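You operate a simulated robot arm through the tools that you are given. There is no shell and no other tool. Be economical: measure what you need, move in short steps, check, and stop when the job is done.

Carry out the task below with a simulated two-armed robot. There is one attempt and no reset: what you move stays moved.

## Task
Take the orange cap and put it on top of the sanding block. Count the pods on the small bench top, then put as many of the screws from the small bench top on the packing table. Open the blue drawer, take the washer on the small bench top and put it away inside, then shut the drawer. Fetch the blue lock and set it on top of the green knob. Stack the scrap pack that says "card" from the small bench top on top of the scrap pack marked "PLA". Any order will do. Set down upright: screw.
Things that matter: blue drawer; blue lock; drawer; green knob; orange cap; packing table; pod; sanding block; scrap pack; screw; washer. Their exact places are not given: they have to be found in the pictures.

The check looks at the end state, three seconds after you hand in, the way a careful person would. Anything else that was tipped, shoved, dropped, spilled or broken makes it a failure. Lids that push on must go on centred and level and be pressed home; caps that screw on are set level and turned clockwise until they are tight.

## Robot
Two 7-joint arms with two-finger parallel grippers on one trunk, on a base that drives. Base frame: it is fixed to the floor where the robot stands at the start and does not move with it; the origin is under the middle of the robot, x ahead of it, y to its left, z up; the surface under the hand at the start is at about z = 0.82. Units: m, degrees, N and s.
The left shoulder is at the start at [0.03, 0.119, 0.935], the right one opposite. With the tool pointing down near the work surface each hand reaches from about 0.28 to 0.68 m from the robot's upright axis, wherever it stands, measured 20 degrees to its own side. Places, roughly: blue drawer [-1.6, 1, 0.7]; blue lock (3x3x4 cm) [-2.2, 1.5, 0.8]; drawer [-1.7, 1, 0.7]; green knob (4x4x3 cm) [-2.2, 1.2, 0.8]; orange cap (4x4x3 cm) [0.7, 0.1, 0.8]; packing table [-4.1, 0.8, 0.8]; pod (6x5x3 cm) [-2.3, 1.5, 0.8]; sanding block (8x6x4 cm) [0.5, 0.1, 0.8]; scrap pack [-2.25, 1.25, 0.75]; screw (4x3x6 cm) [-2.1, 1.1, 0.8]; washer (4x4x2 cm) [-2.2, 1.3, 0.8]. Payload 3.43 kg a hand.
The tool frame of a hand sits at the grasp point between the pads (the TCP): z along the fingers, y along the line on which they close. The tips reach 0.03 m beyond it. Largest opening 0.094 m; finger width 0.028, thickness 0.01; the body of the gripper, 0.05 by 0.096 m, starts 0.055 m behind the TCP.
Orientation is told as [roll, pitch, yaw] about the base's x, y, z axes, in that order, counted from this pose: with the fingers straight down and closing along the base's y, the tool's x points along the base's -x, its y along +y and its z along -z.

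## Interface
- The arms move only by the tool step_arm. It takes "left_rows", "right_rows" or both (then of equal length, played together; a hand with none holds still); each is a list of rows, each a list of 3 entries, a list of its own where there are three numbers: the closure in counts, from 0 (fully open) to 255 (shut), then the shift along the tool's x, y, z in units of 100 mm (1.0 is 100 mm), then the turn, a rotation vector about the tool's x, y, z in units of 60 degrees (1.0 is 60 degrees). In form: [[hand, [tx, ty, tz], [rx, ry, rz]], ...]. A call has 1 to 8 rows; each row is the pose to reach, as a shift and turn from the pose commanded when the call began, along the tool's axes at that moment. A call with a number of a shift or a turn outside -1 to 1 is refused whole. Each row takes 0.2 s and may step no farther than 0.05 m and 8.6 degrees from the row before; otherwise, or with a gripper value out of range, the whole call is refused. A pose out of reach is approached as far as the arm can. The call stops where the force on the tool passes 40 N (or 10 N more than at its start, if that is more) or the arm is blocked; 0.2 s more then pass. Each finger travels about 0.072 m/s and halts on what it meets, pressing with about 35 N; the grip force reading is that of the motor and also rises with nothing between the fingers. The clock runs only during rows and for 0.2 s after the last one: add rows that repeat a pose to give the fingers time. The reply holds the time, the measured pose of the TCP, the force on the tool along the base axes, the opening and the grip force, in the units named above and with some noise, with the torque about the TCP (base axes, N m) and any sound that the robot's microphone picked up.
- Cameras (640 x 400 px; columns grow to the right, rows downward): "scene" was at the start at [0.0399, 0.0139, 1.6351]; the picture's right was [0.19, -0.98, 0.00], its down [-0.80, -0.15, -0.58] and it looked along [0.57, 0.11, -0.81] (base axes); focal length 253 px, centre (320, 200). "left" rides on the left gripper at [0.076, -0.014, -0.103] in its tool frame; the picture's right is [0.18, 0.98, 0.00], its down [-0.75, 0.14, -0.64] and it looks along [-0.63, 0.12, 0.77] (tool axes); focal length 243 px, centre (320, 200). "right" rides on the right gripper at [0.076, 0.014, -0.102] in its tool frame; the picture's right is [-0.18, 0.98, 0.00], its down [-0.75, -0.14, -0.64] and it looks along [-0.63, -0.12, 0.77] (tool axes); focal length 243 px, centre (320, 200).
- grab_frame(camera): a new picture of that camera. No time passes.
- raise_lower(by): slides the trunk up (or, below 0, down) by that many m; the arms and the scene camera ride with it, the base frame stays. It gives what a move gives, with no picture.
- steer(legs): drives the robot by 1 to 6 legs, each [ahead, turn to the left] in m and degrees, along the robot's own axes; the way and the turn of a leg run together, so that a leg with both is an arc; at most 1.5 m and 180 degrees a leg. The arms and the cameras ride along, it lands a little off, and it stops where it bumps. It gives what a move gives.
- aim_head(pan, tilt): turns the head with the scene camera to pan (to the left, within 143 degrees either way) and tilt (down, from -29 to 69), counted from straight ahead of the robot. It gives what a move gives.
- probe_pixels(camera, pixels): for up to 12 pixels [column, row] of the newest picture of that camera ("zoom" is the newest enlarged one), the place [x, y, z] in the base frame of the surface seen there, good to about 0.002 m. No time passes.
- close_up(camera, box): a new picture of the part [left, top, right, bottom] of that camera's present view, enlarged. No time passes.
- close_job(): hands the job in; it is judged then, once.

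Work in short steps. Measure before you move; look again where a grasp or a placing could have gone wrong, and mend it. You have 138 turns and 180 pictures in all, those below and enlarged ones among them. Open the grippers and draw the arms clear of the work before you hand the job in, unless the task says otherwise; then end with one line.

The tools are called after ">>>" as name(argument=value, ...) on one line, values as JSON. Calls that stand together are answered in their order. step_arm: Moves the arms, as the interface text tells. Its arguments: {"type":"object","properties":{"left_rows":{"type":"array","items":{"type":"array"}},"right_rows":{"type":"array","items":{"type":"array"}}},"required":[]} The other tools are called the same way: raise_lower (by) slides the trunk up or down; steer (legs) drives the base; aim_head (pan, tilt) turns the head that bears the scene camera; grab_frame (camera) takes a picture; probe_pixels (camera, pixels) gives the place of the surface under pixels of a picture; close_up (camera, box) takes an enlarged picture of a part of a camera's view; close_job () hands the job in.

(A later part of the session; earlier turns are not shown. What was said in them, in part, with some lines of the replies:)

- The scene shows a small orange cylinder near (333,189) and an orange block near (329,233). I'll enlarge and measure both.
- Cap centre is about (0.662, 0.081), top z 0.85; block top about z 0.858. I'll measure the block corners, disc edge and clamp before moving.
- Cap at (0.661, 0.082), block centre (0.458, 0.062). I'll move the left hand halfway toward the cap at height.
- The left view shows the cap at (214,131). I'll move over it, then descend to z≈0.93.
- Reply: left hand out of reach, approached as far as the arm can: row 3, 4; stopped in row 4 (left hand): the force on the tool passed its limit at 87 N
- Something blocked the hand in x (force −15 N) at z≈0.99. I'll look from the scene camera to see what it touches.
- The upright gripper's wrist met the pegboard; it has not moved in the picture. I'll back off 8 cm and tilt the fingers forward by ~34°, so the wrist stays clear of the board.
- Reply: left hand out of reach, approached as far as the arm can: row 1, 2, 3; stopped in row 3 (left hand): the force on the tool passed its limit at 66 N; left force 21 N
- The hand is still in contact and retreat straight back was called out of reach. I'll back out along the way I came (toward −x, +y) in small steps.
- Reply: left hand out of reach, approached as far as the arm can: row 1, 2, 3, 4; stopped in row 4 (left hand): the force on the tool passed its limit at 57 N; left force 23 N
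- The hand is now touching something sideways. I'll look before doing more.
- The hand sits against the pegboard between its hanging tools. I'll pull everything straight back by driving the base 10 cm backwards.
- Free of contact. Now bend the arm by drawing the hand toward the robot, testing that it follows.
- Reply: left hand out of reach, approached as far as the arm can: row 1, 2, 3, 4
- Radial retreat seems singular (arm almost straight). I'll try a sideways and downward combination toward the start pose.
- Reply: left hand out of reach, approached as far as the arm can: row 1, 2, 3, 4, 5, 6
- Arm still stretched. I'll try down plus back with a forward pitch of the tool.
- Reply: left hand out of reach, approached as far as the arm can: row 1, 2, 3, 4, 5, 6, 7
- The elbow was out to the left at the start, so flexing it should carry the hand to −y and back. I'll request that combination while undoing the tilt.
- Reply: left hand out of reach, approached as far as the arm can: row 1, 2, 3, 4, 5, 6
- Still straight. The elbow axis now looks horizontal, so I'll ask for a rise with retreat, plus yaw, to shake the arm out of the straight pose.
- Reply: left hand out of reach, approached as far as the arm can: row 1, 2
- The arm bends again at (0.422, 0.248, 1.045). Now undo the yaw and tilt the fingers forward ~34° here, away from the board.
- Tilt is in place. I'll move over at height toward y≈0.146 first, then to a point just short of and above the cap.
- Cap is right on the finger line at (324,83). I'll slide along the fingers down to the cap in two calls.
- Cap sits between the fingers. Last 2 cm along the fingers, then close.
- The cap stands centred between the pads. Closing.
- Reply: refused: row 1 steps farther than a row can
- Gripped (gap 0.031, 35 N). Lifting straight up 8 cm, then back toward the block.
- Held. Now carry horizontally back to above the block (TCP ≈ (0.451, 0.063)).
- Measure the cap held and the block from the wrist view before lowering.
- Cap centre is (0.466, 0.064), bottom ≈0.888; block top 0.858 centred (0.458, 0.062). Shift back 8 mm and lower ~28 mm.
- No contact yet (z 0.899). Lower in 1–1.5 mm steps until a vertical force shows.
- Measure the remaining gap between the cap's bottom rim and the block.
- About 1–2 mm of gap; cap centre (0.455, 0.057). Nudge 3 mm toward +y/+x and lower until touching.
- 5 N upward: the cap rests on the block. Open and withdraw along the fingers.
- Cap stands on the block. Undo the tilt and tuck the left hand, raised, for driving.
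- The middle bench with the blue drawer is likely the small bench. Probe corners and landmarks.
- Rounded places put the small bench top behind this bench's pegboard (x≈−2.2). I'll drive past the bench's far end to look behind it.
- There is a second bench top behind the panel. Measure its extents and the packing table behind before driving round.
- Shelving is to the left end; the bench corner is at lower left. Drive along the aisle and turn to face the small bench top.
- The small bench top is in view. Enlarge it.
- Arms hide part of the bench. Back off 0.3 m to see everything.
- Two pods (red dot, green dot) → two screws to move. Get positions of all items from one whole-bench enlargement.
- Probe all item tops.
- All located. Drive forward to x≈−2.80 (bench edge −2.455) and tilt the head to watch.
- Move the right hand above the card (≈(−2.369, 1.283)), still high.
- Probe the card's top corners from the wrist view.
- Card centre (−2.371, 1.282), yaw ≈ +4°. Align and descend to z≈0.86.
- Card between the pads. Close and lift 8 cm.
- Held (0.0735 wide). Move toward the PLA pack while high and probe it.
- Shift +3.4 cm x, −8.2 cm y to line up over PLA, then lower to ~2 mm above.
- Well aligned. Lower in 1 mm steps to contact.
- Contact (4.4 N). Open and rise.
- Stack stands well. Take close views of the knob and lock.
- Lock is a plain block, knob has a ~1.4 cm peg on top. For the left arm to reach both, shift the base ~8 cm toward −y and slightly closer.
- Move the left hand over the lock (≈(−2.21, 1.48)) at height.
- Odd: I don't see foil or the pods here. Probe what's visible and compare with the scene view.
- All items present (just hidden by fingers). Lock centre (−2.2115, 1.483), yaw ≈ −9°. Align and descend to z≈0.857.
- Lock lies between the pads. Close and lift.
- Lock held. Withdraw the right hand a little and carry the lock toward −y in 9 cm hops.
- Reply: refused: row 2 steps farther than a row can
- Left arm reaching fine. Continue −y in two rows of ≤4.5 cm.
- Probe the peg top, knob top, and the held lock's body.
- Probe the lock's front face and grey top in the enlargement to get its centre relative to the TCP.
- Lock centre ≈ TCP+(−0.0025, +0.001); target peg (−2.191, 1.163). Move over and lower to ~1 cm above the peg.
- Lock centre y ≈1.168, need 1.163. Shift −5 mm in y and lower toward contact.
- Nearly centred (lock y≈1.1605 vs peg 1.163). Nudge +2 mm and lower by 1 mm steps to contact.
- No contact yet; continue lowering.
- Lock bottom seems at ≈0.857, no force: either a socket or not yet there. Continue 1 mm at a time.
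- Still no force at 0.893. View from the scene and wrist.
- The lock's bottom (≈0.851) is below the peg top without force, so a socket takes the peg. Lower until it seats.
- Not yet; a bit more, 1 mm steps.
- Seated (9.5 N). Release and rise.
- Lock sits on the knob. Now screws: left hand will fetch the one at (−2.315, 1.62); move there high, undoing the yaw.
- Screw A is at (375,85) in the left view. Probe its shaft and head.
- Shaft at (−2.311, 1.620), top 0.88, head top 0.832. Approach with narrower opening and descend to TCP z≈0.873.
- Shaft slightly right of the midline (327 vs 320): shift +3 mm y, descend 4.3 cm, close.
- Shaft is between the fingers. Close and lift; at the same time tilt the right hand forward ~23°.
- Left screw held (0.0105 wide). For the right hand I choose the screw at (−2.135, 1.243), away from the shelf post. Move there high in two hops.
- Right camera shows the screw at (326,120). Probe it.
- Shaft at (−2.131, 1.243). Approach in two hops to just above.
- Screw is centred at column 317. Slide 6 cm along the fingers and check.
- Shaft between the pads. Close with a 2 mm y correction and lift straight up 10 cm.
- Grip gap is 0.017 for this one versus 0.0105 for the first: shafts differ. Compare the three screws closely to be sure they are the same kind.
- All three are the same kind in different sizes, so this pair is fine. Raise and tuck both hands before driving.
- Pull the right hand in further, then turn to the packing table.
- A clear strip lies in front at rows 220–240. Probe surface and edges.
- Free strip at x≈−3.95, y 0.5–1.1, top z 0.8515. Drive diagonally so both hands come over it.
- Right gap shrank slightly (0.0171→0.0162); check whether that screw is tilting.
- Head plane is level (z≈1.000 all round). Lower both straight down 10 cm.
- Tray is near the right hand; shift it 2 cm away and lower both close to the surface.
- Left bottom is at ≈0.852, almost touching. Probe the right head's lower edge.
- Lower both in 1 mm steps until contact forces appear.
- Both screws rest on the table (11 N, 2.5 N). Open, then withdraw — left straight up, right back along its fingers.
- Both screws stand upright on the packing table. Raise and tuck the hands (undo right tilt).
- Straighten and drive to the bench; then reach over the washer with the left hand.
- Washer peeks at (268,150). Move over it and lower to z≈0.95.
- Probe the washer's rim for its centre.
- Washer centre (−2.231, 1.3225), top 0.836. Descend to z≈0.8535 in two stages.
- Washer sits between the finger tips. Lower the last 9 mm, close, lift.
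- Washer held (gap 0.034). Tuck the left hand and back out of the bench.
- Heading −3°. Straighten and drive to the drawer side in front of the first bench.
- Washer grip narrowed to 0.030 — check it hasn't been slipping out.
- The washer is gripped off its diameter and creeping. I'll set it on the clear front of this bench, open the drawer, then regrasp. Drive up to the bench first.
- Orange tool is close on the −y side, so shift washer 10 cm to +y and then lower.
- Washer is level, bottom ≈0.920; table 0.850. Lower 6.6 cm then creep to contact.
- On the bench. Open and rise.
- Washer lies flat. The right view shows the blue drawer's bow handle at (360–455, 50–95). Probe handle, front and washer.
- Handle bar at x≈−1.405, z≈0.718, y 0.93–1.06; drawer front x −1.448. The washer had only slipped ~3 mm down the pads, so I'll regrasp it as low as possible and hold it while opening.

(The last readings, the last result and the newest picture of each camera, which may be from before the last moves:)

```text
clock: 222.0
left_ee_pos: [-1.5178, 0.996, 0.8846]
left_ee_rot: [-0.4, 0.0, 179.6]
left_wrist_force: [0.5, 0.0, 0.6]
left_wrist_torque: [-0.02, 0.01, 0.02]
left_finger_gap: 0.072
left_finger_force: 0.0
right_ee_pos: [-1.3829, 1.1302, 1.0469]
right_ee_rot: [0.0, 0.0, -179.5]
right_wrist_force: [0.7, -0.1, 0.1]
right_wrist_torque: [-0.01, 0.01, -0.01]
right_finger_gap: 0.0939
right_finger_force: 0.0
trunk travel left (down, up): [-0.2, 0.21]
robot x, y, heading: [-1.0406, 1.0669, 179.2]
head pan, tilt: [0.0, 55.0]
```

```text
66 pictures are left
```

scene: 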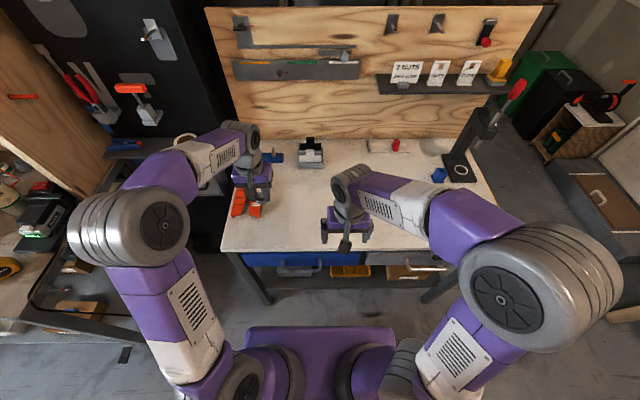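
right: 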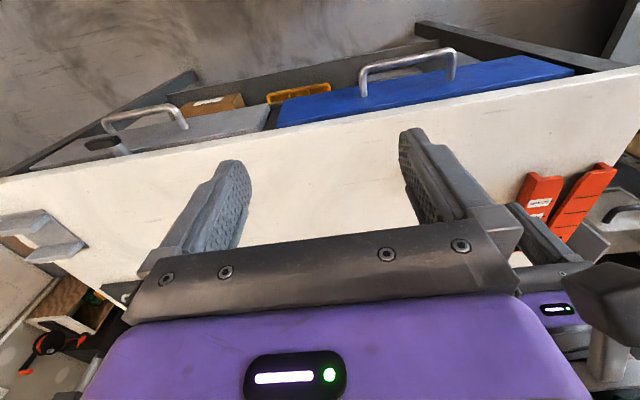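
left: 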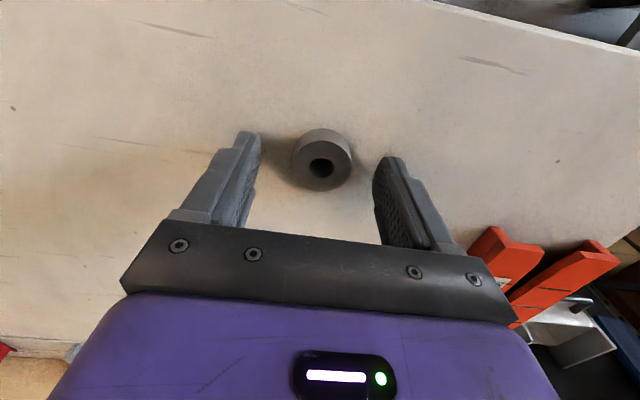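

Centred. Lower 3 mm more, close, lift 9 cm.

>>> step_arm(left_rows=[[60, [0, 0, 0.03], [0, 0, 0]], [255, [0, 0, 0.03], [0, 0, 0]], [255, [0, 0, 0.03], [0, 0, 0]], [255, [0, 0, 0.03], [0, 0, 0]], [255, [0, 0, -0.3], [0, 0, 0]], [255, [0, 0, -0.7], [0, 0, 0]], [255, [0, 0, -1.0], [0, 0, 0]]])

>>> steer(legs=[[-0.16, 0]])

>>> step_arm(right_rows=[[150, [0, 0, 0], [0, 0, -0.14]], [150, [0, 0, 0], [0, 0, -0.28]], [150, [0, 0, 0], [0, 0, -0.42]], [150, [0, 0, 0], [0, 0, -0.56]], [150, [0, 0, 0], [0, 0, -0.7]], [150, [0, 0, 0], [0, 0, -0.84]], [150, [0, 0, 0], [0, 0, -0.98]]])

```text
clock: 223.6
left_ee_pos: [-1.5168, 0.9931, 0.983]
left_ee_rot: [-0.5, -0.1, 179.7]
left_wrist_force: [1.1, 0.0, 1.1]
left_wrist_torque: [0.0, -0.02, 0.04]
left_finger_gap: 0.0297
left_finger_force: 34.9
right_ee_pos: [-1.3828, 1.1319, 1.0485]
right_ee_rot: [0.0, 0.0, -179.6]
right_wrist_force: [-1.4, -0.7, -0.4]
right_wrist_torque: [0.04, 0.01, 0.01]
right_finger_gap: 0.0941
right_finger_force: 0.1
trunk travel left (down, up): [-0.2, 0.21]
robot x, y, heading: [-1.0386, 1.0643, 179.4]
head pan, tilt: [0.0, 55.0]
```

```text
clock: 225.0
left_ee_pos: [-1.3625, 0.9888, 0.9821]
left_ee_rot: [-0.4, -0.1, 179.8]
left_wrist_force: [0.7, 0.2, 0.2]
left_wrist_torque: [0.02, 0.03, -0.01]
left_finger_gap: 0.0301
left_finger_force: 35.1
right_ee_pos: [-1.2272, 1.1291, 1.0478]
right_ee_rot: [0.0, 0.0, -179.5]
right_wrist_force: [0.5, 0.1, 1.1]
right_wrist_torque: [0.01, 0.03, -0.03]
right_finger_gap: 0.0941
right_finger_force: 0.2
trunk travel left (down, up): [-0.2, 0.21]
robot x, y, heading: [-0.8841, 1.0608, 179.7]
head pan, tilt: [0.0, 55.0]
```

```text
clock: 226.6
left_ee_pos: [-1.3635, 0.9911, 0.9822]
left_ee_rot: [-0.4, 0.1, 179.7]
left_wrist_force: [0.1, -0.3, -0.6]
left_wrist_torque: [-0.02, 0.01, 0.0]
left_finger_gap: 0.03
left_finger_force: 34.9
right_ee_pos: [-1.2279, 1.1283, 1.0472]
right_ee_rot: [0.1, -0.1, -120.5]
right_wrist_force: [0.0, -0.3, -0.7]
right_wrist_torque: [-0.01, 0.02, -0.02]
right_finger_gap: 0.0384
right_finger_force: 0.0
trunk travel left (down, up): [-0.2, 0.21]
robot x, y, heading: [-0.8881, 1.0582, 179.6]
head pan, tilt: [0.0, 55.0]
```

Continue the right wrist rotation to 90°, and move the left hand 10 cm toward −y to make room.

>>> step_arm(right_rows=[[150, [0, 0, 0], [0, 0, -0.14]], [150, [0, 0, 0], [0, 0, -0.28]], [150, [0, 0, 0], [0, 0, -0.42]], [150, [0, 0, 0], [0, 0, -0.51]]], left_rows=[[255, [0, 0.3, 0], [0, 0, 0]], [255, [0, 0.6, 0], [0, 0, 0]], [255, [0, 0.9, 0], [0, 0, 0]], [255, [0, 1.0, 0], [0, 0, 0]]])

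>>> step_arm(right_rows=[[150, [0, 0, 0], [0.14, 0, 0]], [150, [0, 0, 0], [0.28, 0, 0]], [150, [0, 0, 0], [0.42, 0, 0]], [150, [0, 0, 0], [0.56, 0, 0]], [150, [0, 0, 0], [0.7, 0, 0]], [150, [0, 0, 0], [0.8, 0, 0]]])

>>> grab_frame(camera="right")

>>> grab_frame(camera="scene")

```text
clock: 227.6
left_ee_pos: [-1.362, 0.8904, 0.9825]
left_ee_rot: [-0.3, 0.1, 179.7]
left_wrist_force: [-0.1, 1.1, -0.3]
left_wrist_torque: [0.02, 0.0, 0.03]
left_finger_gap: 0.0301
left_finger_force: 35.6
right_ee_pos: [-1.2287, 1.1283, 1.0467]
right_ee_rot: [0.0, 0.0, -89.9]
right_wrist_force: [-0.5, 0.4, -0.1]
right_wrist_torque: [0.04, -0.01, -0.01]
right_finger_gap: 0.0389
right_finger_force: 0.1
trunk travel left (down, up): [-0.2, 0.21]
robot x, y, heading: [-0.8854, 1.0634, 179.6]
head pan, tilt: [0.0, 55.0]
```

```text
clock: 229.0
left_ee_pos: [-1.3624, 0.8893, 0.982]
left_ee_rot: [-0.5, -0.1, 179.7]
left_wrist_force: [-0.9, 0.4, -0.4]
left_wrist_torque: [0.02, 0.01, -0.01]
left_finger_gap: 0.0303
left_finger_force: 35.1
right_ee_pos: [-1.2492, 1.1151, 1.061]
right_ee_rot: [-48.0, 0.0, -90.1]
right_wrist_force: [0.4, 0.5, 0.7]
right_wrist_torque: [0.04, 0.01, -0.01]
right_finger_gap: 0.0387
right_finger_force: 0.0
right hand out of reach, approached as far as the arm can: row 5, 6
trunk travel left (down, up): [-0.2, 0.21]
robot x, y, heading: [-0.8859, 1.0627, 179.4]
head pan, tilt: [0.0, 55.0]
```

```text
65 pictures are left
```

right: 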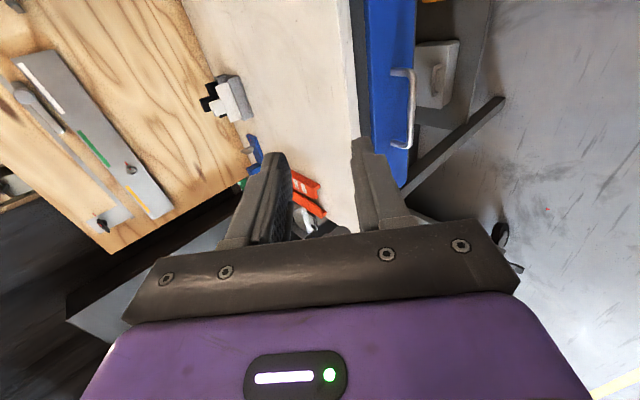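

```text
64 pictures are left
```

scene: 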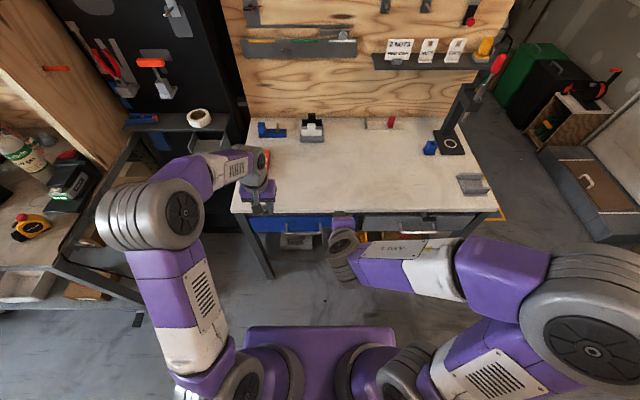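

Fingers now point forward-down at 48° closing in the vertical plane. Lower toward the handle in three hops.

>>> step_arm(right_rows=[[150, [-0.1, 0.17, 0.28], [0, 0, 0]], [150, [-0.2, 0.34, 0.56], [0, 0, 0]], [150, [-0.28, 0.5, 0.85], [0, 0, 0]]])

>>> step_arm(right_rows=[[150, [-0.1, 0.17, 0.28], [0, 0, 0]], [150, [-0.2, 0.34, 0.56], [0, 0, 0]], [150, [-0.28, 0.5, 0.85], [0, 0, 0]]])

>>> grab_frame(camera="right")

>>> grab_frame(camera="scene")

```text
clock: 229.8
left_ee_pos: [-1.3621, 0.8893, 0.9808]
left_ee_rot: [-0.4, 0.0, 179.8]
left_wrist_force: [0.4, -1.0, -0.3]
left_wrist_torque: [0.02, -0.03, 0.02]
left_finger_gap: 0.0299
left_finger_force: 35.2
right_ee_pos: [-1.2796, 1.0867, 0.9657]
right_ee_rot: [-48.0, 0.0, -90.2]
right_wrist_force: [-0.3, 0.4, 0.0]
right_wrist_torque: [-0.03, -0.01, -0.02]
right_finger_gap: 0.039
right_finger_force: 0.1
trunk travel left (down, up): [-0.2, 0.21]
robot x, y, heading: [-0.8848, 1.0637, 179.6]
head pan, tilt: [0.0, 55.0]
```

```text
clock: 230.6
left_ee_pos: [-1.3614, 0.8902, 0.9813]
left_ee_rot: [-0.4, 0.0, 179.8]
left_wrist_force: [-0.7, 0.8, -0.9]
left_wrist_torque: [-0.01, -0.01, 0.0]
left_finger_gap: 0.03
left_finger_force: 35.1
right_ee_pos: [-1.3128, 1.0591, 0.8727]
right_ee_rot: [-48.1, -0.1, -90.2]
right_wrist_force: [0.5, -0.6, -1.0]
right_wrist_torque: [0.03, -0.03, -0.02]
right_finger_gap: 0.0384
right_finger_force: 0.1
trunk travel left (down, up): [-0.2, 0.21]
robot x, y, heading: [-0.885, 1.0619, 179.6]
head pan, tilt: [0.0, 55.0]
```

```text
63 pictures are left
```

right: 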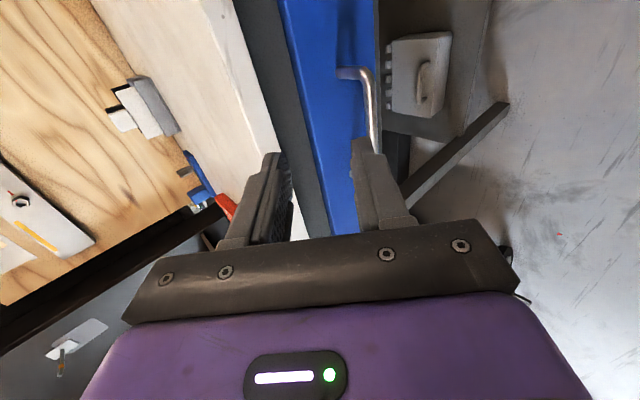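

```text
62 pictures are left
```

scene: 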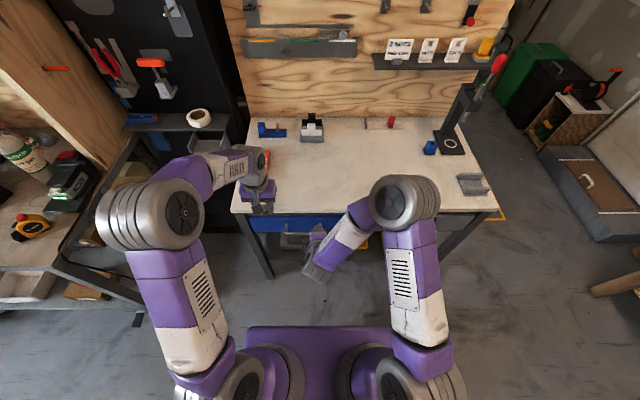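

Continue to the pre-grasp point in front of the handle.

>>> step_arm(right_rows=[[150, [-0.1, 0.17, 0.27], [0, 0, 0]], [150, [-0.2, 0.35, 0.54], [0, 0, 0]], [150, [-0.29, 0.52, 0.8], [0, 0, 0]], [150, [-0.29, 0.52, 0.8], [0, 0, 0]]])

>>> grab_frame(camera="right")

>>> grab_frame(camera="scene")

```text
clock: 231.6
left_ee_pos: [-1.3616, 0.8902, 0.9813]
left_ee_rot: [-0.3, -0.1, 179.7]
left_wrist_force: [-0.3, -0.5, -0.2]
left_wrist_torque: [-0.02, 0.01, -0.01]
left_finger_gap: 0.0302
left_finger_force: 35.5
right_ee_pos: [-1.3343, 1.0309, 0.7786]
right_ee_rot: [-48.0, 0.0, -90.1]
right_wrist_force: [0.3, -0.2, 0.4]
right_wrist_torque: [0.0, 0.04, 0.02]
right_finger_gap: 0.0387
right_finger_force: 0.1
trunk travel left (down, up): [-0.2, 0.21]
robot x, y, heading: [-0.8886, 1.0637, 179.4]
head pan, tilt: [0.0, 55.0]
```

```text
61 pictures are left
```

right: 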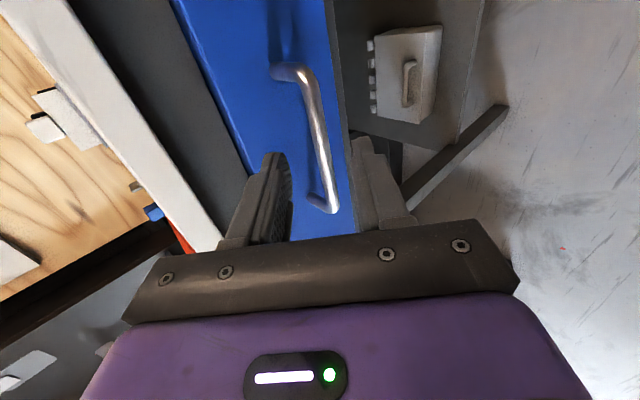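

```text
60 pictures are left
```

scene: 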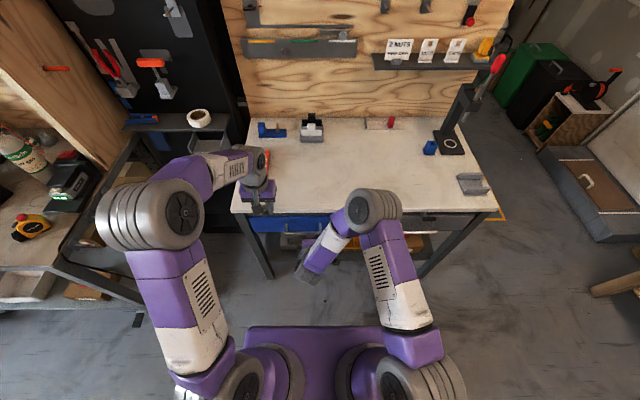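

Handle bar is between the two fingers in view. Probe the bar for exact offsets.

>>> probe_pixels(camera="right", pixels=[[318, 140], [312, 110], [326, 175], [306, 85], [284, 150], [340, 120], [332, 200]])

```text
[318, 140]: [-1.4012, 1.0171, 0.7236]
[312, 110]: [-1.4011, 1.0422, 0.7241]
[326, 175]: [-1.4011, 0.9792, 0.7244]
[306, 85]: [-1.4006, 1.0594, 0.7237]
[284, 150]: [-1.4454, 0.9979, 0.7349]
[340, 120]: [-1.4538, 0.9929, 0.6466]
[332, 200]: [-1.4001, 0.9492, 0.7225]
```

Bar centre is 92 mm ahead along the fingers, 4 mm off-line. Advance 80 mm with correction, in two steps.

>>> step_arm(right_rows=[[150, [0, -0.037, 0.25], [0, 0, 0]], [150, [0, -0.037, 0.5], [0, 0, 0]], [150, [0, -0.037, 0.65], [0, 0, 0]], [150, [0, -0.037, 0.8], [0, 0, 0]], [150, [0, -0.037, 0.8], [0, 0, 0]]])

>>> grab_frame(camera="right")

```text
clock: 232.8
left_ee_pos: [-1.3621, 0.8904, 0.9828]
left_ee_rot: [-0.4, 0.0, 179.6]
left_wrist_force: [0.4, 0.4, 0.2]
left_wrist_torque: [-0.03, 0.0, 0.0]
left_finger_gap: 0.03
left_finger_force: 35.6
right_ee_pos: [-1.3957, 1.0319, 0.7269]
right_ee_rot: [-48.0, 0.0, -90.1]
right_wrist_force: [0.4, -0.3, 0.3]
right_wrist_torque: [0.0, -0.03, 0.01]
right_finger_gap: 0.0387
right_finger_force: 0.0
trunk travel left (down, up): [-0.2, 0.21]
robot x, y, heading: [-0.8852, 1.06, 179.4]
head pan, tilt: [0.0, 55.0]
```

```text
59 pictures are left
```

right: 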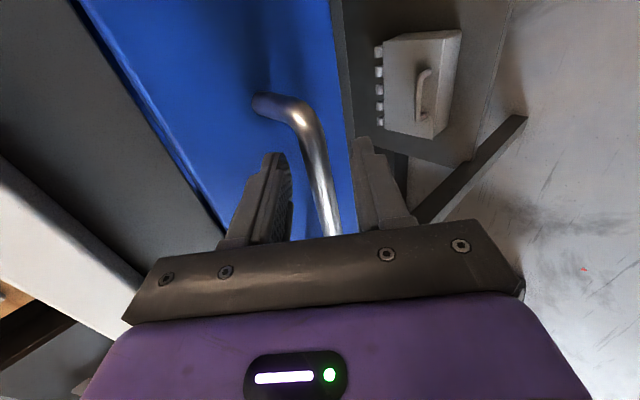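

The bar lies between the pads. Close on it.

>>> step_arm(right_rows=[[255, [0, 0, 0], [0, 0, 0]], [255, [0, 0, 0], [0, 0, 0]], [255, [0, 0, 0], [0, 0, 0]]])

```text
clock: 233.6
left_ee_pos: [-1.3616, 0.8909, 0.9826]
left_ee_rot: [-0.4, -0.1, 179.7]
left_wrist_force: [0.7, -0.3, 0.3]
left_wrist_torque: [0.01, 0.0, 0.02]
left_finger_gap: 0.0301
left_finger_force: 35.3
right_ee_pos: [-1.3947, 1.0319, 0.727]
right_ee_rot: [-48.0, 0.1, -90.0]
right_wrist_force: [-1.4, 1.1, 4.7]
right_wrist_torque: [0.7, 0.07, 0.45]
right_finger_gap: 0.0142
right_finger_force: 44.8
trunk travel left (down, up): [-0.2, 0.21]
robot x, y, heading: [-0.8837, 1.0604, 179.7]
head pan, tilt: [0.0, 55.0]
```

Handle gripped. Pull straight toward +x, 9 cm in slow rows.

>>> step_arm(right_rows=[[255, [0, 0.13, -0.15], [0, 0, 0]], [255, [0, 0.27, -0.3], [0, 0, 0]], [255, [0, 0.4, -0.45], [0, 0, 0]], [255, [0, 0.53, -0.59], [0, 0, 0]], [255, [0, 0.6, -0.67], [0, 0, 0]]])

>>> grab_frame(camera="scene")

```text
clock: 234.8
left_ee_pos: [-1.3627, 0.8909, 0.9811]
left_ee_rot: [-0.3, 0.0, 179.6]
left_wrist_force: [-1.2, 0.1, -0.6]
left_wrist_torque: [0.02, 0.03, -0.01]
left_finger_gap: 0.0299
left_finger_force: 34.8
right_ee_pos: [-1.305, 1.0325, 0.7277]
right_ee_rot: [-47.8, 0.1, -90.2]
right_wrist_force: [-1.7, 7.0, -8.1]
right_wrist_torque: [0.94, -0.07, 0.24]
right_finger_gap: 0.0135
right_finger_force: 45.0
trunk travel left (down, up): [-0.2, 0.21]
robot x, y, heading: [-0.8882, 1.0595, 179.5]
head pan, tilt: [0.0, 55.0]
```

```text
58 pictures are left
```

scene: 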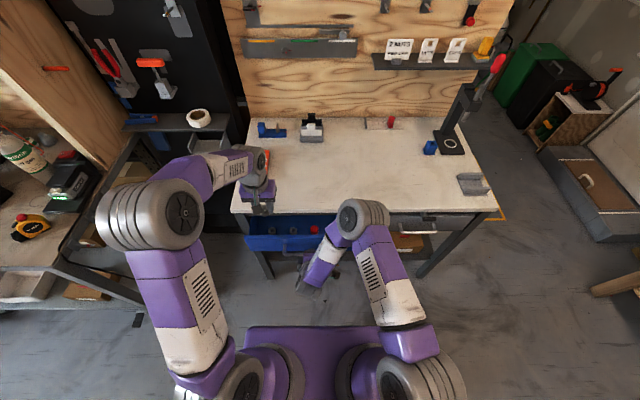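

The drawer slides open and has items inside. Pull another 9 cm.

>>> step_arm(right_rows=[[255, [0, 0.13, -0.15], [0, 0, 0]], [255, [0, 0.27, -0.3], [0, 0, 0]], [255, [0, 0.4, -0.45], [0, 0, 0]], [255, [0, 0.53, -0.59], [0, 0, 0]], [255, [0, 0.6, -0.67], [0, 0, 0]]])

>>> close_up(camera="scene", box=[220, 180, 380, 290])

>>> grab_frame(camera="left")

```text
clock: 235.9
left_ee_pos: [-1.3625, 0.891, 0.9824]
left_ee_rot: [-0.3, 0.0, 179.7]
left_wrist_force: [-0.4, -0.1, -0.1]
left_wrist_torque: [0.03, -0.01, 0.0]
left_finger_gap: 0.0301
left_finger_force: 34.7
right_ee_pos: [-1.2247, 1.032, 0.7285]
right_ee_rot: [-47.8, 0.2, -90.4]
right_wrist_force: [0.6, 1.9, -10.9]
right_wrist_torque: [0.61, -0.18, 1.05]
right_finger_gap: 0.0138
right_finger_force: 45.1
trunk travel left (down, up): [-0.2, 0.21]
robot x, y, heading: [-0.8867, 1.062, 179.6]
head pan, tilt: [0.0, 55.0]
stopped in row 5 (right hand): the force on the tool passed its limit at 46 N (the readings are from after the stop); the commanded pose is now the measured one
```

```text
3.64 times, centred on (300, 235) of scene
```

zoom: 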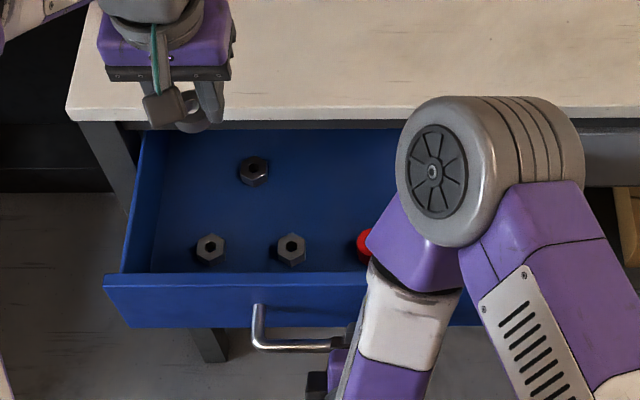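

```text
56 pictures are left
```

left: 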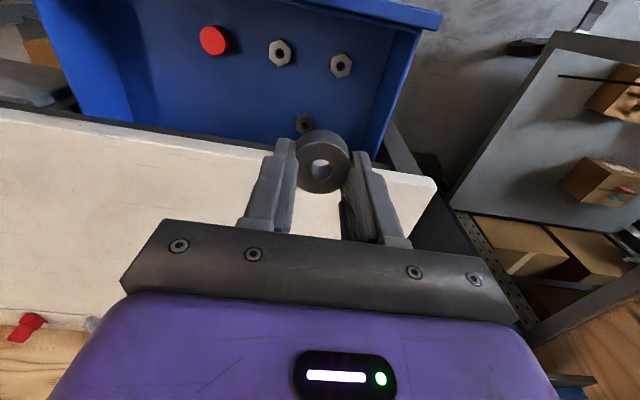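

Drawer is fully open (~17 cm); inside are nuts and a red cap. Find a free spot, e.g. near (235,95) in the left view.

>>> probe_pixels(camera="left", pixels=[[240, 90], [280, 42], [341, 56], [305, 118], [213, 40], [380, 50], [180, 100], [250, 70], [400, 25], [230, 120], [330, 5]])

>>> probe_pixels(camera="zoom", pixels=[[330, 200], [300, 275], [140, 200], [330, 130], [290, 110], [255, 168], [210, 245], [290, 245], [360, 245], [330, 165]])

```text
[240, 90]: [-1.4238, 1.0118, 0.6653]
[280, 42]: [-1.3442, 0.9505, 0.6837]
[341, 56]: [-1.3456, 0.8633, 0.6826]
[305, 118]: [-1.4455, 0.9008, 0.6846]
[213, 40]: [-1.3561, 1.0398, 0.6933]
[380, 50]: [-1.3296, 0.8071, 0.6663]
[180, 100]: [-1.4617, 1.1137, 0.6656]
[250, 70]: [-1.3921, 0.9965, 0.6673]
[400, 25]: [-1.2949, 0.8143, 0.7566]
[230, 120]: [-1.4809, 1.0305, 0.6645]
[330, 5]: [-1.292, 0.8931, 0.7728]
```

```text
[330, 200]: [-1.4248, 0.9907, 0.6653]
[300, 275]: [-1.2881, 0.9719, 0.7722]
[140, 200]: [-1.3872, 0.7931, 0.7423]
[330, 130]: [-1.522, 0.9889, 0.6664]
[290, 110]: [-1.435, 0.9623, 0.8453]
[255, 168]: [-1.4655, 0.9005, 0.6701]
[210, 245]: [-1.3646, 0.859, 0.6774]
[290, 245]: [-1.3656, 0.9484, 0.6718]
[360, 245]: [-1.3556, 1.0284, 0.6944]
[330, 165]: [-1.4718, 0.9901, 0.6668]
```

Plan: set the washer at about (−1.396, 0.900) between the nuts, with a 7° forward tilt so the wrist clears the bench edge. Position and tilt at height first.

>>> step_arm(left_rows=[[255, [-0.15, -0.05, 0], [0, 0, 0]], [255, [-0.3, -0.09, 0], [0, -0.06, 0]], [255, [-0.3, -0.09, 0.3], [0, -0.117, 0]], [255, [-0.3, -0.09, 0.7], [0, -0.117, 0]], [255, [-0.3, -0.09, 1.0], [0, -0.117, 0]]])

>>> grab_frame(camera="left")

>>> close_up(camera="scene", box=[200, 170, 380, 290])

```text
clock: 237.2
left_ee_pos: [-1.3931, 0.9022, 0.8796]
left_ee_rot: [-0.3, -7.0, 179.7]
left_wrist_force: [-0.7, -1.3, -0.1]
left_wrist_torque: [-0.02, 0.01, 0.05]
left_finger_gap: 0.0303
left_finger_force: 35.4
right_ee_pos: [-1.2237, 1.0315, 0.7275]
right_ee_rot: [-48.0, 0.0, -90.6]
right_wrist_force: [-1.9, 0.4, -18.1]
right_wrist_torque: [0.84, -0.14, 0.92]
right_finger_gap: 0.0136
right_finger_force: 45.2
trunk travel left (down, up): [-0.2, 0.21]
robot x, y, heading: [-0.8856, 1.0617, 179.7]
head pan, tilt: [0.0, 55.0]
```

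```text
55 pictures are left
```

left: 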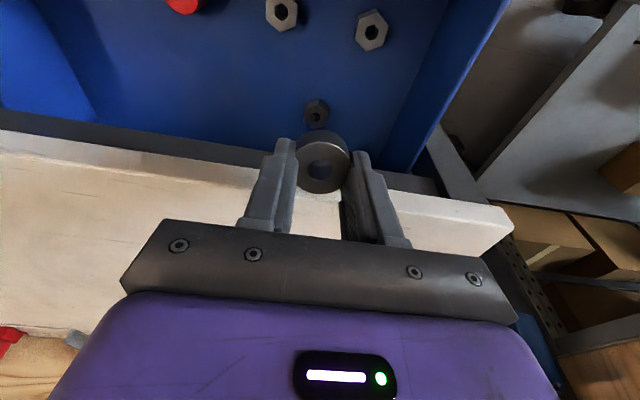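

```text
3.33 times, centred on (290, 230) of scene
```

zoom: 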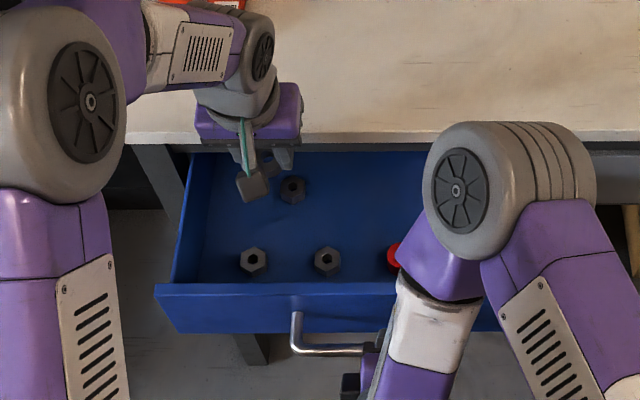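

Before lowering further, measure how far the left wrist parts reach over the bench.

>>> probe_pixels(camera="zoom", pixels=[[250, 15], [265, 30], [235, 12], [262, 70], [225, 60], [215, 95], [290, 90], [255, 100], [200, 20], [250, 188], [270, 110]])

```text
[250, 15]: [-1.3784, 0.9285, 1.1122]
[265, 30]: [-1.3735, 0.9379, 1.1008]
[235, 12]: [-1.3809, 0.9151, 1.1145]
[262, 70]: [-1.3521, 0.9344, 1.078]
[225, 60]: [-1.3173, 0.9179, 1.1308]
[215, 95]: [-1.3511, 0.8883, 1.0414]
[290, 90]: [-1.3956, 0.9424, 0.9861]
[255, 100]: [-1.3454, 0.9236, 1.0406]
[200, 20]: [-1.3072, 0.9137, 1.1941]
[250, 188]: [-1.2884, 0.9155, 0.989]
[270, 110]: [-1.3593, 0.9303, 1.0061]
```

Probe the camera block's lowest part, which must clear the drawer front (top 0.772).

>>> probe_pixels(camera="zoom", pixels=[[250, 200], [262, 196], [240, 185], [245, 175], [264, 180], [300, 287], [300, 280]])

```text
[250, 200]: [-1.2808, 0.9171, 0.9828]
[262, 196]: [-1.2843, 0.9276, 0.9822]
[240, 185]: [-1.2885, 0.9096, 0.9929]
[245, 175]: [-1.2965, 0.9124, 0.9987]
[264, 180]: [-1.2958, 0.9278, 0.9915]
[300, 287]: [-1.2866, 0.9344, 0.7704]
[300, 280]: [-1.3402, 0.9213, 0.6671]
```

Clearance should be ~1–3 cm. Descend 9 cm, check, then the rest slowly.

>>> step_arm(left_rows=[[255, [0.03, 0, 0.25], [0, 0, 0]], [255, [0.06, 0, 0.5], [0, 0, 0]], [255, [0.11, 0, 0.9], [0, 0, 0]], [255, [0.11, 0, 0.9], [0, 0, 0]]])

>>> grab_frame(camera="left")

>>> close_up(camera="scene", box=[220, 180, 340, 270])

```text
clock: 238.2
left_ee_pos: [-1.3912, 0.9037, 0.7922]
left_ee_rot: [-0.4, -7.1, 179.8]
left_wrist_force: [0.4, 0.4, 0.1]
left_wrist_torque: [-0.04, -0.01, 0.0]
left_finger_gap: 0.0304
left_finger_force: 34.7
right_ee_pos: [-1.2247, 1.0322, 0.7274]
right_ee_rot: [-47.8, 0.1, -90.6]
right_wrist_force: [0.3, 1.7, -19.7]
right_wrist_torque: [1.03, -0.16, 0.7]
right_finger_gap: 0.0141
right_finger_force: 44.7
trunk travel left (down, up): [-0.2, 0.21]
robot x, y, heading: [-0.8855, 1.0608, 179.9]
head pan, tilt: [0.0, 55.0]
```

```text
53 pictures are left
```

left: 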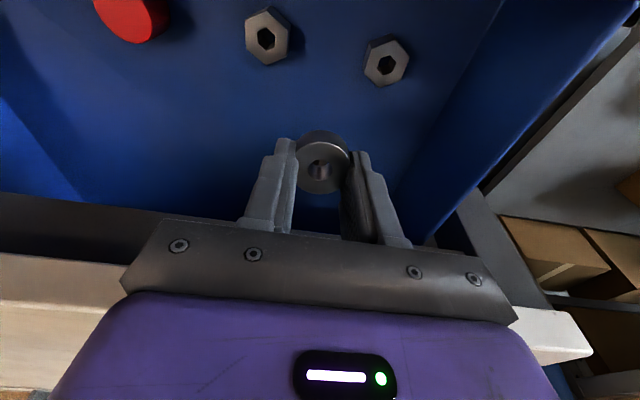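

```text
4.44 times, centred on (280, 225) of scene
```

zoom: 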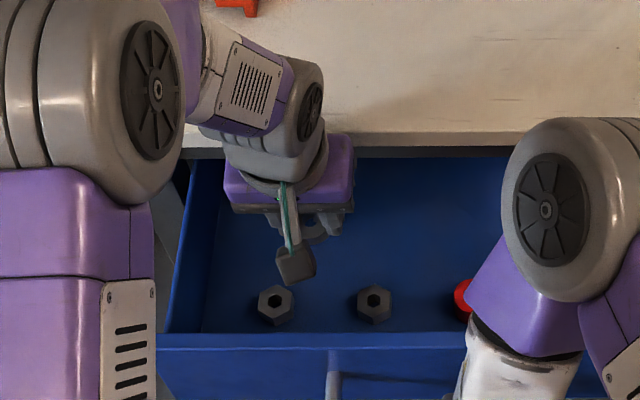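

Clear so far. Lower 7.5 cm more, slower at the end.

>>> step_arm(left_rows=[[255, [0.03, 0, 0.25], [0, 0, 0]], [255, [0.06, 0, 0.5], [0, 0, 0]], [255, [0.08, 0, 0.65], [0, 0, 0]], [255, [0.095, 0, 0.76], [0, 0, 0]], [255, [0.095, 0, 0.76], [0, 0, 0]]])

>>> grab_frame(camera="left")

>>> close_up(camera="scene", box=[220, 180, 340, 270])

```text
clock: 239.3
left_ee_pos: [-1.3919, 0.9019, 0.7121]
left_ee_rot: [-0.3, -7.0, 179.7]
left_wrist_force: [0.1, -0.1, -1.8]
left_wrist_torque: [0.0, -0.01, -0.01]
left_finger_gap: 0.0301
left_finger_force: 34.7
right_ee_pos: [-1.2251, 1.0308, 0.7273]
right_ee_rot: [-47.8, 0.0, -90.6]
right_wrist_force: [-0.3, 3.9, -22.2]
right_wrist_torque: [1.11, -0.25, 0.61]
right_finger_gap: 0.0135
right_finger_force: 44.9
trunk travel left (down, up): [-0.2, 0.21]
robot x, y, heading: [-0.8826, 1.065, 179.7]
head pan, tilt: [0.0, 55.0]
```

```text
51 pictures are left
```

left: 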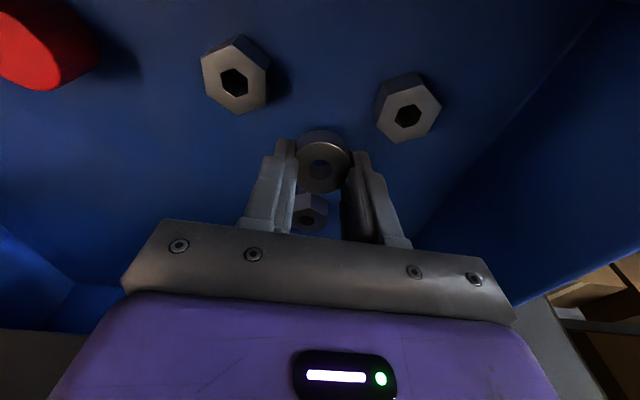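

```text
4.44 times, centred on (280, 225) of scene
```

zoom: 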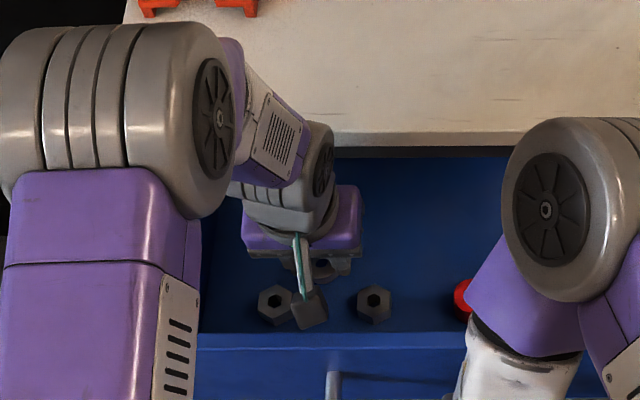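

Room on all sides. Lower the last ~9 mm in small steps to contact.

>>> step_arm(left_rows=[[255, [0.007, 0, 0.05], [0, 0, 0]], [255, [0.009, 0, 0.07], [0, 0, 0]], [255, [0.011, 0, 0.085], [0, 0, 0]], [255, [0.012, 0, 0.095], [0, 0, 0]]])

```text
clock: 240.3
left_ee_pos: [-1.391, 0.9032, 0.7048]
left_ee_rot: [-0.4, -6.9, 179.8]
left_wrist_force: [-0.1, 0.3, -0.3]
left_wrist_torque: [-0.01, -0.01, -0.02]
left_finger_gap: 0.0302
left_finger_force: 35.3
right_ee_pos: [-1.2246, 1.0324, 0.7286]
right_ee_rot: [-47.8, 0.0, -90.6]
right_wrist_force: [0.3, 4.4, -23.8]
right_wrist_torque: [1.06, -0.21, 0.67]
right_finger_gap: 0.0137
right_finger_force: 44.7
trunk travel left (down, up): [-0.2, 0.21]
robot x, y, heading: [-0.8833, 1.0612, 179.4]
head pan, tilt: [0.0, 55.0]
```

No contact yet. Continue 1 mm steps.

>>> step_arm(left_rows=[[255, [0.001, 0, 0.012], [0, 0, 0]], [255, [0.002, 0, 0.022], [0, 0, 0]], [255, [0.003, 0, 0.03], [0, 0, 0]]])

```text
clock: 241.2
left_ee_pos: [-1.3927, 0.9018, 0.7012]
left_ee_rot: [-0.3, -7.0, 179.8]
left_wrist_force: [0.6, -0.4, -0.6]
left_wrist_torque: [-0.03, 0.04, -0.02]
left_finger_gap: 0.0302
left_finger_force: 35.0
right_ee_pos: [-1.2247, 1.031, 0.7269]
right_ee_rot: [-47.8, 0.0, -90.4]
right_wrist_force: [0.0, 4.0, -21.9]
right_wrist_torque: [1.01, -0.2, 0.69]
right_finger_gap: 0.0136
right_finger_force: 45.2
trunk travel left (down, up): [-0.2, 0.21]
robot x, y, heading: [-0.8876, 1.065, 179.6]
head pan, tilt: [0.0, 55.0]
```

Regrasp was deeper, so a little further; 1 mm steps.

>>> step_arm(left_rows=[[255, [0.001, 0, 0.01], [0, 0, 0]], [255, [0.002, 0, 0.018], [0, 0, 0]], [255, [0.003, 0, 0.025], [0, 0, 0]]])

```text
clock: 241.9
left_ee_pos: [-1.3934, 0.9008, 0.6977]
left_ee_rot: [-0.2, -7.1, 179.8]
left_wrist_force: [0.1, 0.1, 0.0]
left_wrist_torque: [0.01, -0.02, 0.02]
left_finger_gap: 0.0302
left_finger_force: 35.0
right_ee_pos: [-1.2252, 1.0309, 0.7285]
right_ee_rot: [-47.8, -0.1, -90.5]
right_wrist_force: [-0.4, 3.9, -20.6]
right_wrist_torque: [0.96, -0.2, 0.8]
right_finger_gap: 0.014
right_finger_force: 44.9
trunk travel left (down, up): [-0.2, 0.21]
robot x, y, heading: [-0.8909, 1.0609, 179.9]
head pan, tilt: [0.0, 55.0]
```

Within a couple of mm of the drawer floor. Release gently and rise.

>>> step_arm(left_rows=[[230, [0, 0, 0], [0, 0, 0]], [170, [0, 0, 0], [0, 0, 0]], [130, [0, 0, 0], [0, 0, 0]], [130, [-0.01, 0, -0.1], [0, 0, 0]], [130, [-0.04, 0, -0.35], [0, 0, 0]], [130, [-0.08, 0, -0.7], [0, 0, 0]], [130, [-0.12, 0, -1.0], [0, 0, 0]]])

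>>> grab_frame(camera="left")

```text
clock: 243.6
left_ee_pos: [-1.3926, 0.9011, 0.7978]
left_ee_rot: [-0.4, -7.0, 179.8]
left_wrist_force: [-0.3, 0.1, -1.6]
left_wrist_torque: [-0.01, 0.0, 0.04]
left_finger_gap: 0.0461
left_finger_force: 0.0
right_ee_pos: [-1.224, 1.0311, 0.7274]
right_ee_rot: [-47.8, 0.0, -90.6]
right_wrist_force: [1.8, 4.4, -20.0]
right_wrist_torque: [0.96, -0.24, 0.79]
right_finger_gap: 0.0137
right_finger_force: 44.9
trunk travel left (down, up): [-0.2, 0.21]
robot x, y, heading: [-0.8824, 1.0611, 179.8]
head pan, tilt: [0.0, 55.0]
```

```text
49 pictures are left
```

left: 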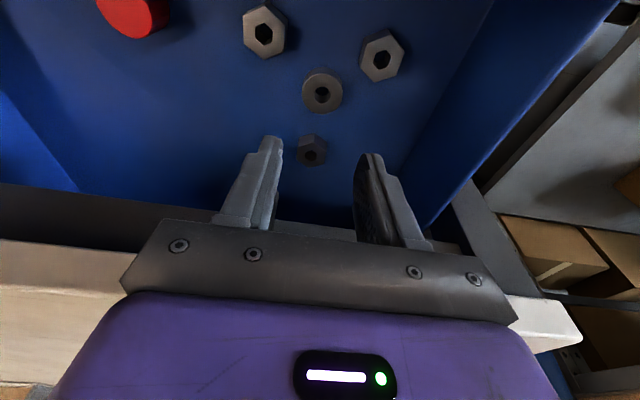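

Washer lies flat in the drawer. Raise the left hand clear of drawer and bench.

>>> step_arm(left_rows=[[130, [-0.04, 0, -0.4], [0, 0, 0]], [130, [-0.08, 0, -0.8], [0, 0, 0]], [130, [-0.1, 0, -1.0], [0, 0, 0]]])

>>> step_arm(left_rows=[[130, [0.0, 0, -0.4], [0, 0, 0]], [130, [0.2, 0.2, -0.8], [0, 0.06, 0]], [130, [0.5, 0.3, -1.0], [0, 0.117, 0]]])

>>> step_arm(right_rows=[[255, [0, -0.13, 0.15], [0, 0, 0]], [255, [0, -0.27, 0.3], [0, 0, 0]], [255, [0, -0.4, 0.45], [0, 0, 0]], [255, [0, -0.53, 0.59], [0, 0, 0]], [255, [0, -0.6, 0.67], [0, 0, 0]]])

```text
clock: 244.3
left_ee_pos: [-1.3888, 0.8988, 0.898]
left_ee_rot: [-0.3, -7.0, 179.8]
left_wrist_force: [0.1, -0.3, 0.2]
left_wrist_torque: [0.01, -0.02, 0.04]
left_finger_gap: 0.0461
left_finger_force: 0.0
right_ee_pos: [-1.2249, 1.0322, 0.7277]
right_ee_rot: [-47.7, 0.0, -90.5]
right_wrist_force: [2.0, 3.3, -19.7]
right_wrist_torque: [0.96, -0.21, 0.76]
right_finger_gap: 0.0139
right_finger_force: 45.3
trunk travel left (down, up): [-0.2, 0.21]
robot x, y, heading: [-0.8854, 1.0591, 179.7]
head pan, tilt: [0.0, 55.0]
```

```text
clock: 245.2
left_ee_pos: [-1.3274, 0.8683, 0.9939]
left_ee_rot: [-0.4, 0.0, 179.7]
left_wrist_force: [0.0, -0.3, -0.5]
left_wrist_torque: [-0.02, 0.03, 0.02]
left_finger_gap: 0.046
left_finger_force: 0.1
right_ee_pos: [-1.2235, 1.0308, 0.7286]
right_ee_rot: [-47.8, 0.0, -90.6]
right_wrist_force: [0.8, 3.5, -19.3]
right_wrist_torque: [1.0, -0.29, 0.71]
right_finger_gap: 0.0137
right_finger_force: 45.3
trunk travel left (down, up): [-0.2, 0.21]
robot x, y, heading: [-0.8839, 1.0638, 179.6]
head pan, tilt: [0.0, 55.0]
```

```text
clock: 246.3
left_ee_pos: [-1.3283, 0.8681, 0.9948]
left_ee_rot: [-0.4, 0.0, 179.7]
left_wrist_force: [0.3, -0.5, -0.1]
left_wrist_torque: [-0.03, 0.02, 0.01]
left_finger_gap: 0.0458
left_finger_force: 0.2
right_ee_pos: [-1.3124, 1.0324, 0.7278]
right_ee_rot: [-47.9, -0.2, -90.4]
right_wrist_force: [0.9, -0.2, -12.1]
right_wrist_torque: [1.26, -0.11, 0.44]
right_finger_gap: 0.0138
right_finger_force: 45.1
trunk travel left (down, up): [-0.2, 0.21]
robot x, y, heading: [-0.8838, 1.0634, 179.7]
head pan, tilt: [0.0, 55.0]
```

Half closed (x −1.312; closed was −1.395). Push on until it stops.

>>> step_arm(right_rows=[[255, [0, -0.13, 0.15], [0, 0, 0]], [255, [0, -0.27, 0.3], [0, 0, 0]], [255, [0, -0.4, 0.45], [0, 0, 0]], [255, [0, -0.5, 0.56], [0, 0, 0]], [255, [0, -0.56, 0.62], [0, 0, 0]], [255, [0, -0.58, 0.645], [0, 0, 0]]])

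>>> grab_frame(camera="right")

```text
clock: 247.8
left_ee_pos: [-1.325, 0.867, 0.9956]
left_ee_rot: [-0.5, -0.2, 179.7]
left_wrist_force: [-0.1, -0.7, 0.4]
left_wrist_torque: [0.0, -0.03, -0.02]
left_finger_gap: 0.0461
left_finger_force: 0.1
right_ee_pos: [-1.3955, 1.0328, 0.7272]
right_ee_rot: [-47.6, 0.0, -90.3]
right_wrist_force: [30.3, -2.1, 5.1]
right_wrist_torque: [1.36, -0.26, -0.01]
right_finger_gap: 0.0136
right_finger_force: 45.1
trunk travel left (down, up): [-0.2, 0.21]
robot x, y, heading: [-0.8871, 1.06, 179.6]
head pan, tilt: [0.0, 55.0]
```

```text
48 pictures are left
```

right: 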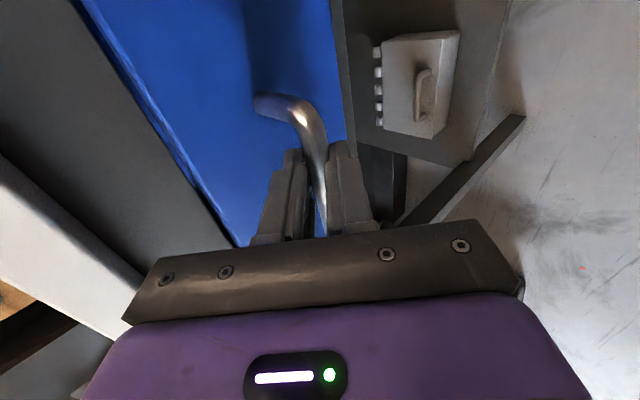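

Drawer is home (30 N stop at x −1.3955). Open and withdraw along the fingers.

>>> step_arm(right_rows=[[200, [0, 0, 0], [0, 0, 0]], [150, [0, 0, 0], [0, 0, 0]], [150, [0, 0, 0], [0, 0, 0]], [150, [0, 0, -0.2], [0, 0, 0]], [150, [0, 0, -0.5], [0, 0, 0]], [150, [0, 0, -0.8], [0, 0, 0]]])

>>> grab_frame(camera="right")

>>> probe_pixels(camera="right", pixels=[[318, 140], [326, 175], [284, 150], [250, 120], [225, 60]])

```text
clock: 249.2
left_ee_pos: [-1.3268, 0.8682, 0.9937]
left_ee_rot: [-0.3, -0.1, 179.7]
left_wrist_force: [0.8, -0.5, -0.3]
left_wrist_torque: [0.01, 0.01, 0.04]
left_finger_gap: 0.046
left_finger_force: 0.0
right_ee_pos: [-1.3401, 1.0332, 0.783]
right_ee_rot: [-47.9, -0.1, -90.5]
right_wrist_force: [0.1, 0.3, 0.2]
right_wrist_torque: [-0.03, 0.01, 0.0]
right_finger_gap: 0.0387
right_finger_force: 0.1
trunk travel left (down, up): [-0.2, 0.21]
robot x, y, heading: [-0.8822, 1.0605, 179.7]
head pan, tilt: [0.0, 55.0]
```

```text
47 pictures are left
```

right: 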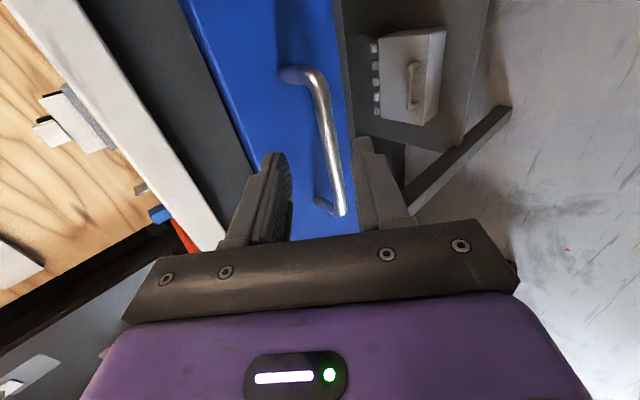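

```text
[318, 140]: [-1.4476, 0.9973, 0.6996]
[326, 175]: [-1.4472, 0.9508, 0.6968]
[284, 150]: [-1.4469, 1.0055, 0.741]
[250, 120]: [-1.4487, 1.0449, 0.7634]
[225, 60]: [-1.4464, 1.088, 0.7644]
```

Drawer front is flush (x −1.448). Back away and raise the arm clear, then take final looks.

>>> steer(legs=[[-0.35, 0]])

>>> grab_frame(camera="scene")

>>> step_arm(right_rows=[[0, [0, 0, -0.3], [0, 0, 0]], [0, [0, -0.3, -0.5], [0, 0, 0]], [0, [0, -0.6, -0.7], [0, 0, 0]]], left_rows=[[0, [0, 0, 0], [0, 0, 0]], [0, [0, 0, 0], [0, 0, 0]], [0, [0, 0, 0], [0, 0, 0]]])

>>> aim_head(pan=143, tilt=35)

>>> grab_frame(camera="scene")

```text
clock: 251.4
left_ee_pos: [-0.983, 0.8611, 0.9946]
left_ee_rot: [-0.4, -0.1, -179.6]
left_wrist_force: [0.8, -0.1, 0.0]
left_wrist_torque: [0.02, -0.04, -0.01]
left_finger_gap: 0.0459
left_finger_force: 0.0
right_ee_pos: [-0.9987, 1.0278, 0.7829]
right_ee_rot: [-47.9, 0.0, -90.0]
right_wrist_force: [-0.2, -0.7, -0.2]
right_wrist_torque: [-0.01, 0.03, 0.01]
right_finger_gap: 0.0386
right_finger_force: 0.0
trunk travel left (down, up): [-0.2, 0.21]
robot x, y, heading: [-0.5469, 1.0603, -179.9]
head pan, tilt: [0.0, 55.0]
```

```text
46 pictures are left
```

scene: 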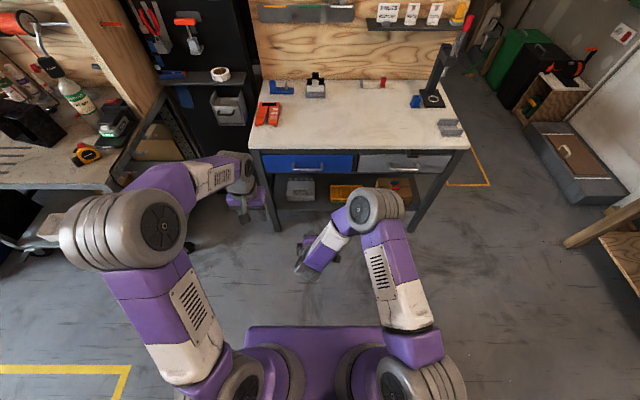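

```text
clock: 252.2
left_ee_pos: [-0.9839, 0.8624, 0.9961]
left_ee_rot: [-0.4, 0.0, -179.6]
left_wrist_force: [-0.4, 0.3, -0.4]
left_wrist_torque: [0.01, -0.01, -0.04]
left_finger_gap: 0.0937
left_finger_force: 0.1
right_ee_pos: [-0.9875, 1.0283, 0.8735]
right_ee_rot: [-47.9, 0.0, -89.8]
right_wrist_force: [-0.3, 0.0, 0.0]
right_wrist_torque: [-0.01, 0.0, 0.02]
right_finger_gap: 0.094
right_finger_force: 0.2
trunk travel left (down, up): [-0.2, 0.21]
robot x, y, heading: [-0.5456, 1.0585, -179.6]
head pan, tilt: [0.0, 55.0]
```

```text
clock: 254.4
left_ee_pos: [-0.9845, 0.8623, 0.9941]
left_ee_rot: [-0.4, 0.0, -179.5]
left_wrist_force: [0.1, -0.1, 0.4]
left_wrist_torque: [0.0, -0.01, 0.0]
left_finger_gap: 0.0939
left_finger_force: 0.2
right_ee_pos: [-0.9882, 1.029, 0.8739]
right_ee_rot: [-48.0, 0.0, -89.9]
right_wrist_force: [-0.2, -0.3, 0.5]
right_wrist_torque: [0.03, 0.02, -0.02]
right_finger_gap: 0.0939
right_finger_force: 0.0
trunk travel left (down, up): [-0.2, 0.21]
robot x, y, heading: [-0.5412, 1.0615, -179.9]
head pan, tilt: [143.0, 35.0]
```

```text
45 pictures are left
```

scene: 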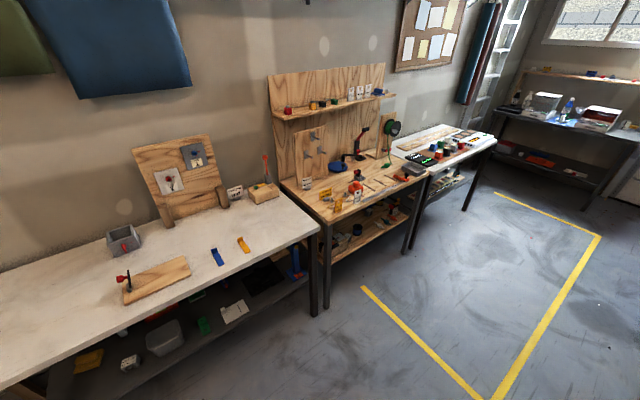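

Check the first bench closely for the cap and the pegboard tools.

>>> close_up(camera="scene", box=[270, 110, 430, 220])

```text
3.64 times, centred on (350, 165) of scene
```

zoom: 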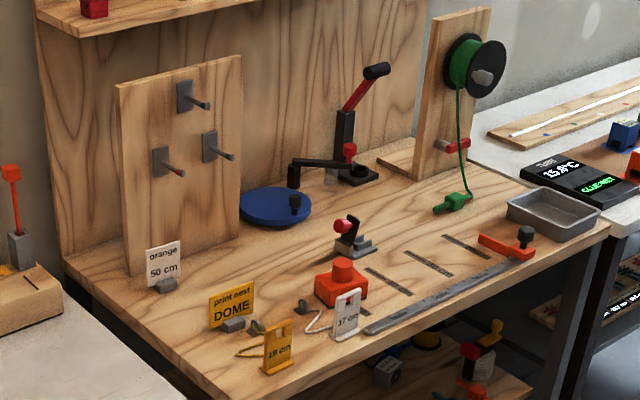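

The cap sits on the block and everything around it is undisturbed. Both grippers are open and clear of the work, so I'm handing in.

>>> close_job()

```text
The job is handed in.
```

I finished all five parts of the job and handed it in: the orange cap is on the sanding block, two screws (for two pods) stand upright on the packing table, the washer is inside the shut blue drawer, the blue lock is seated on the green knob, and the "card" pack is on the "PLA" pack. On the way, the left hand pressed against the first bench's pegboard (up to 87 N), but nothing there looked moved in the final pictures.
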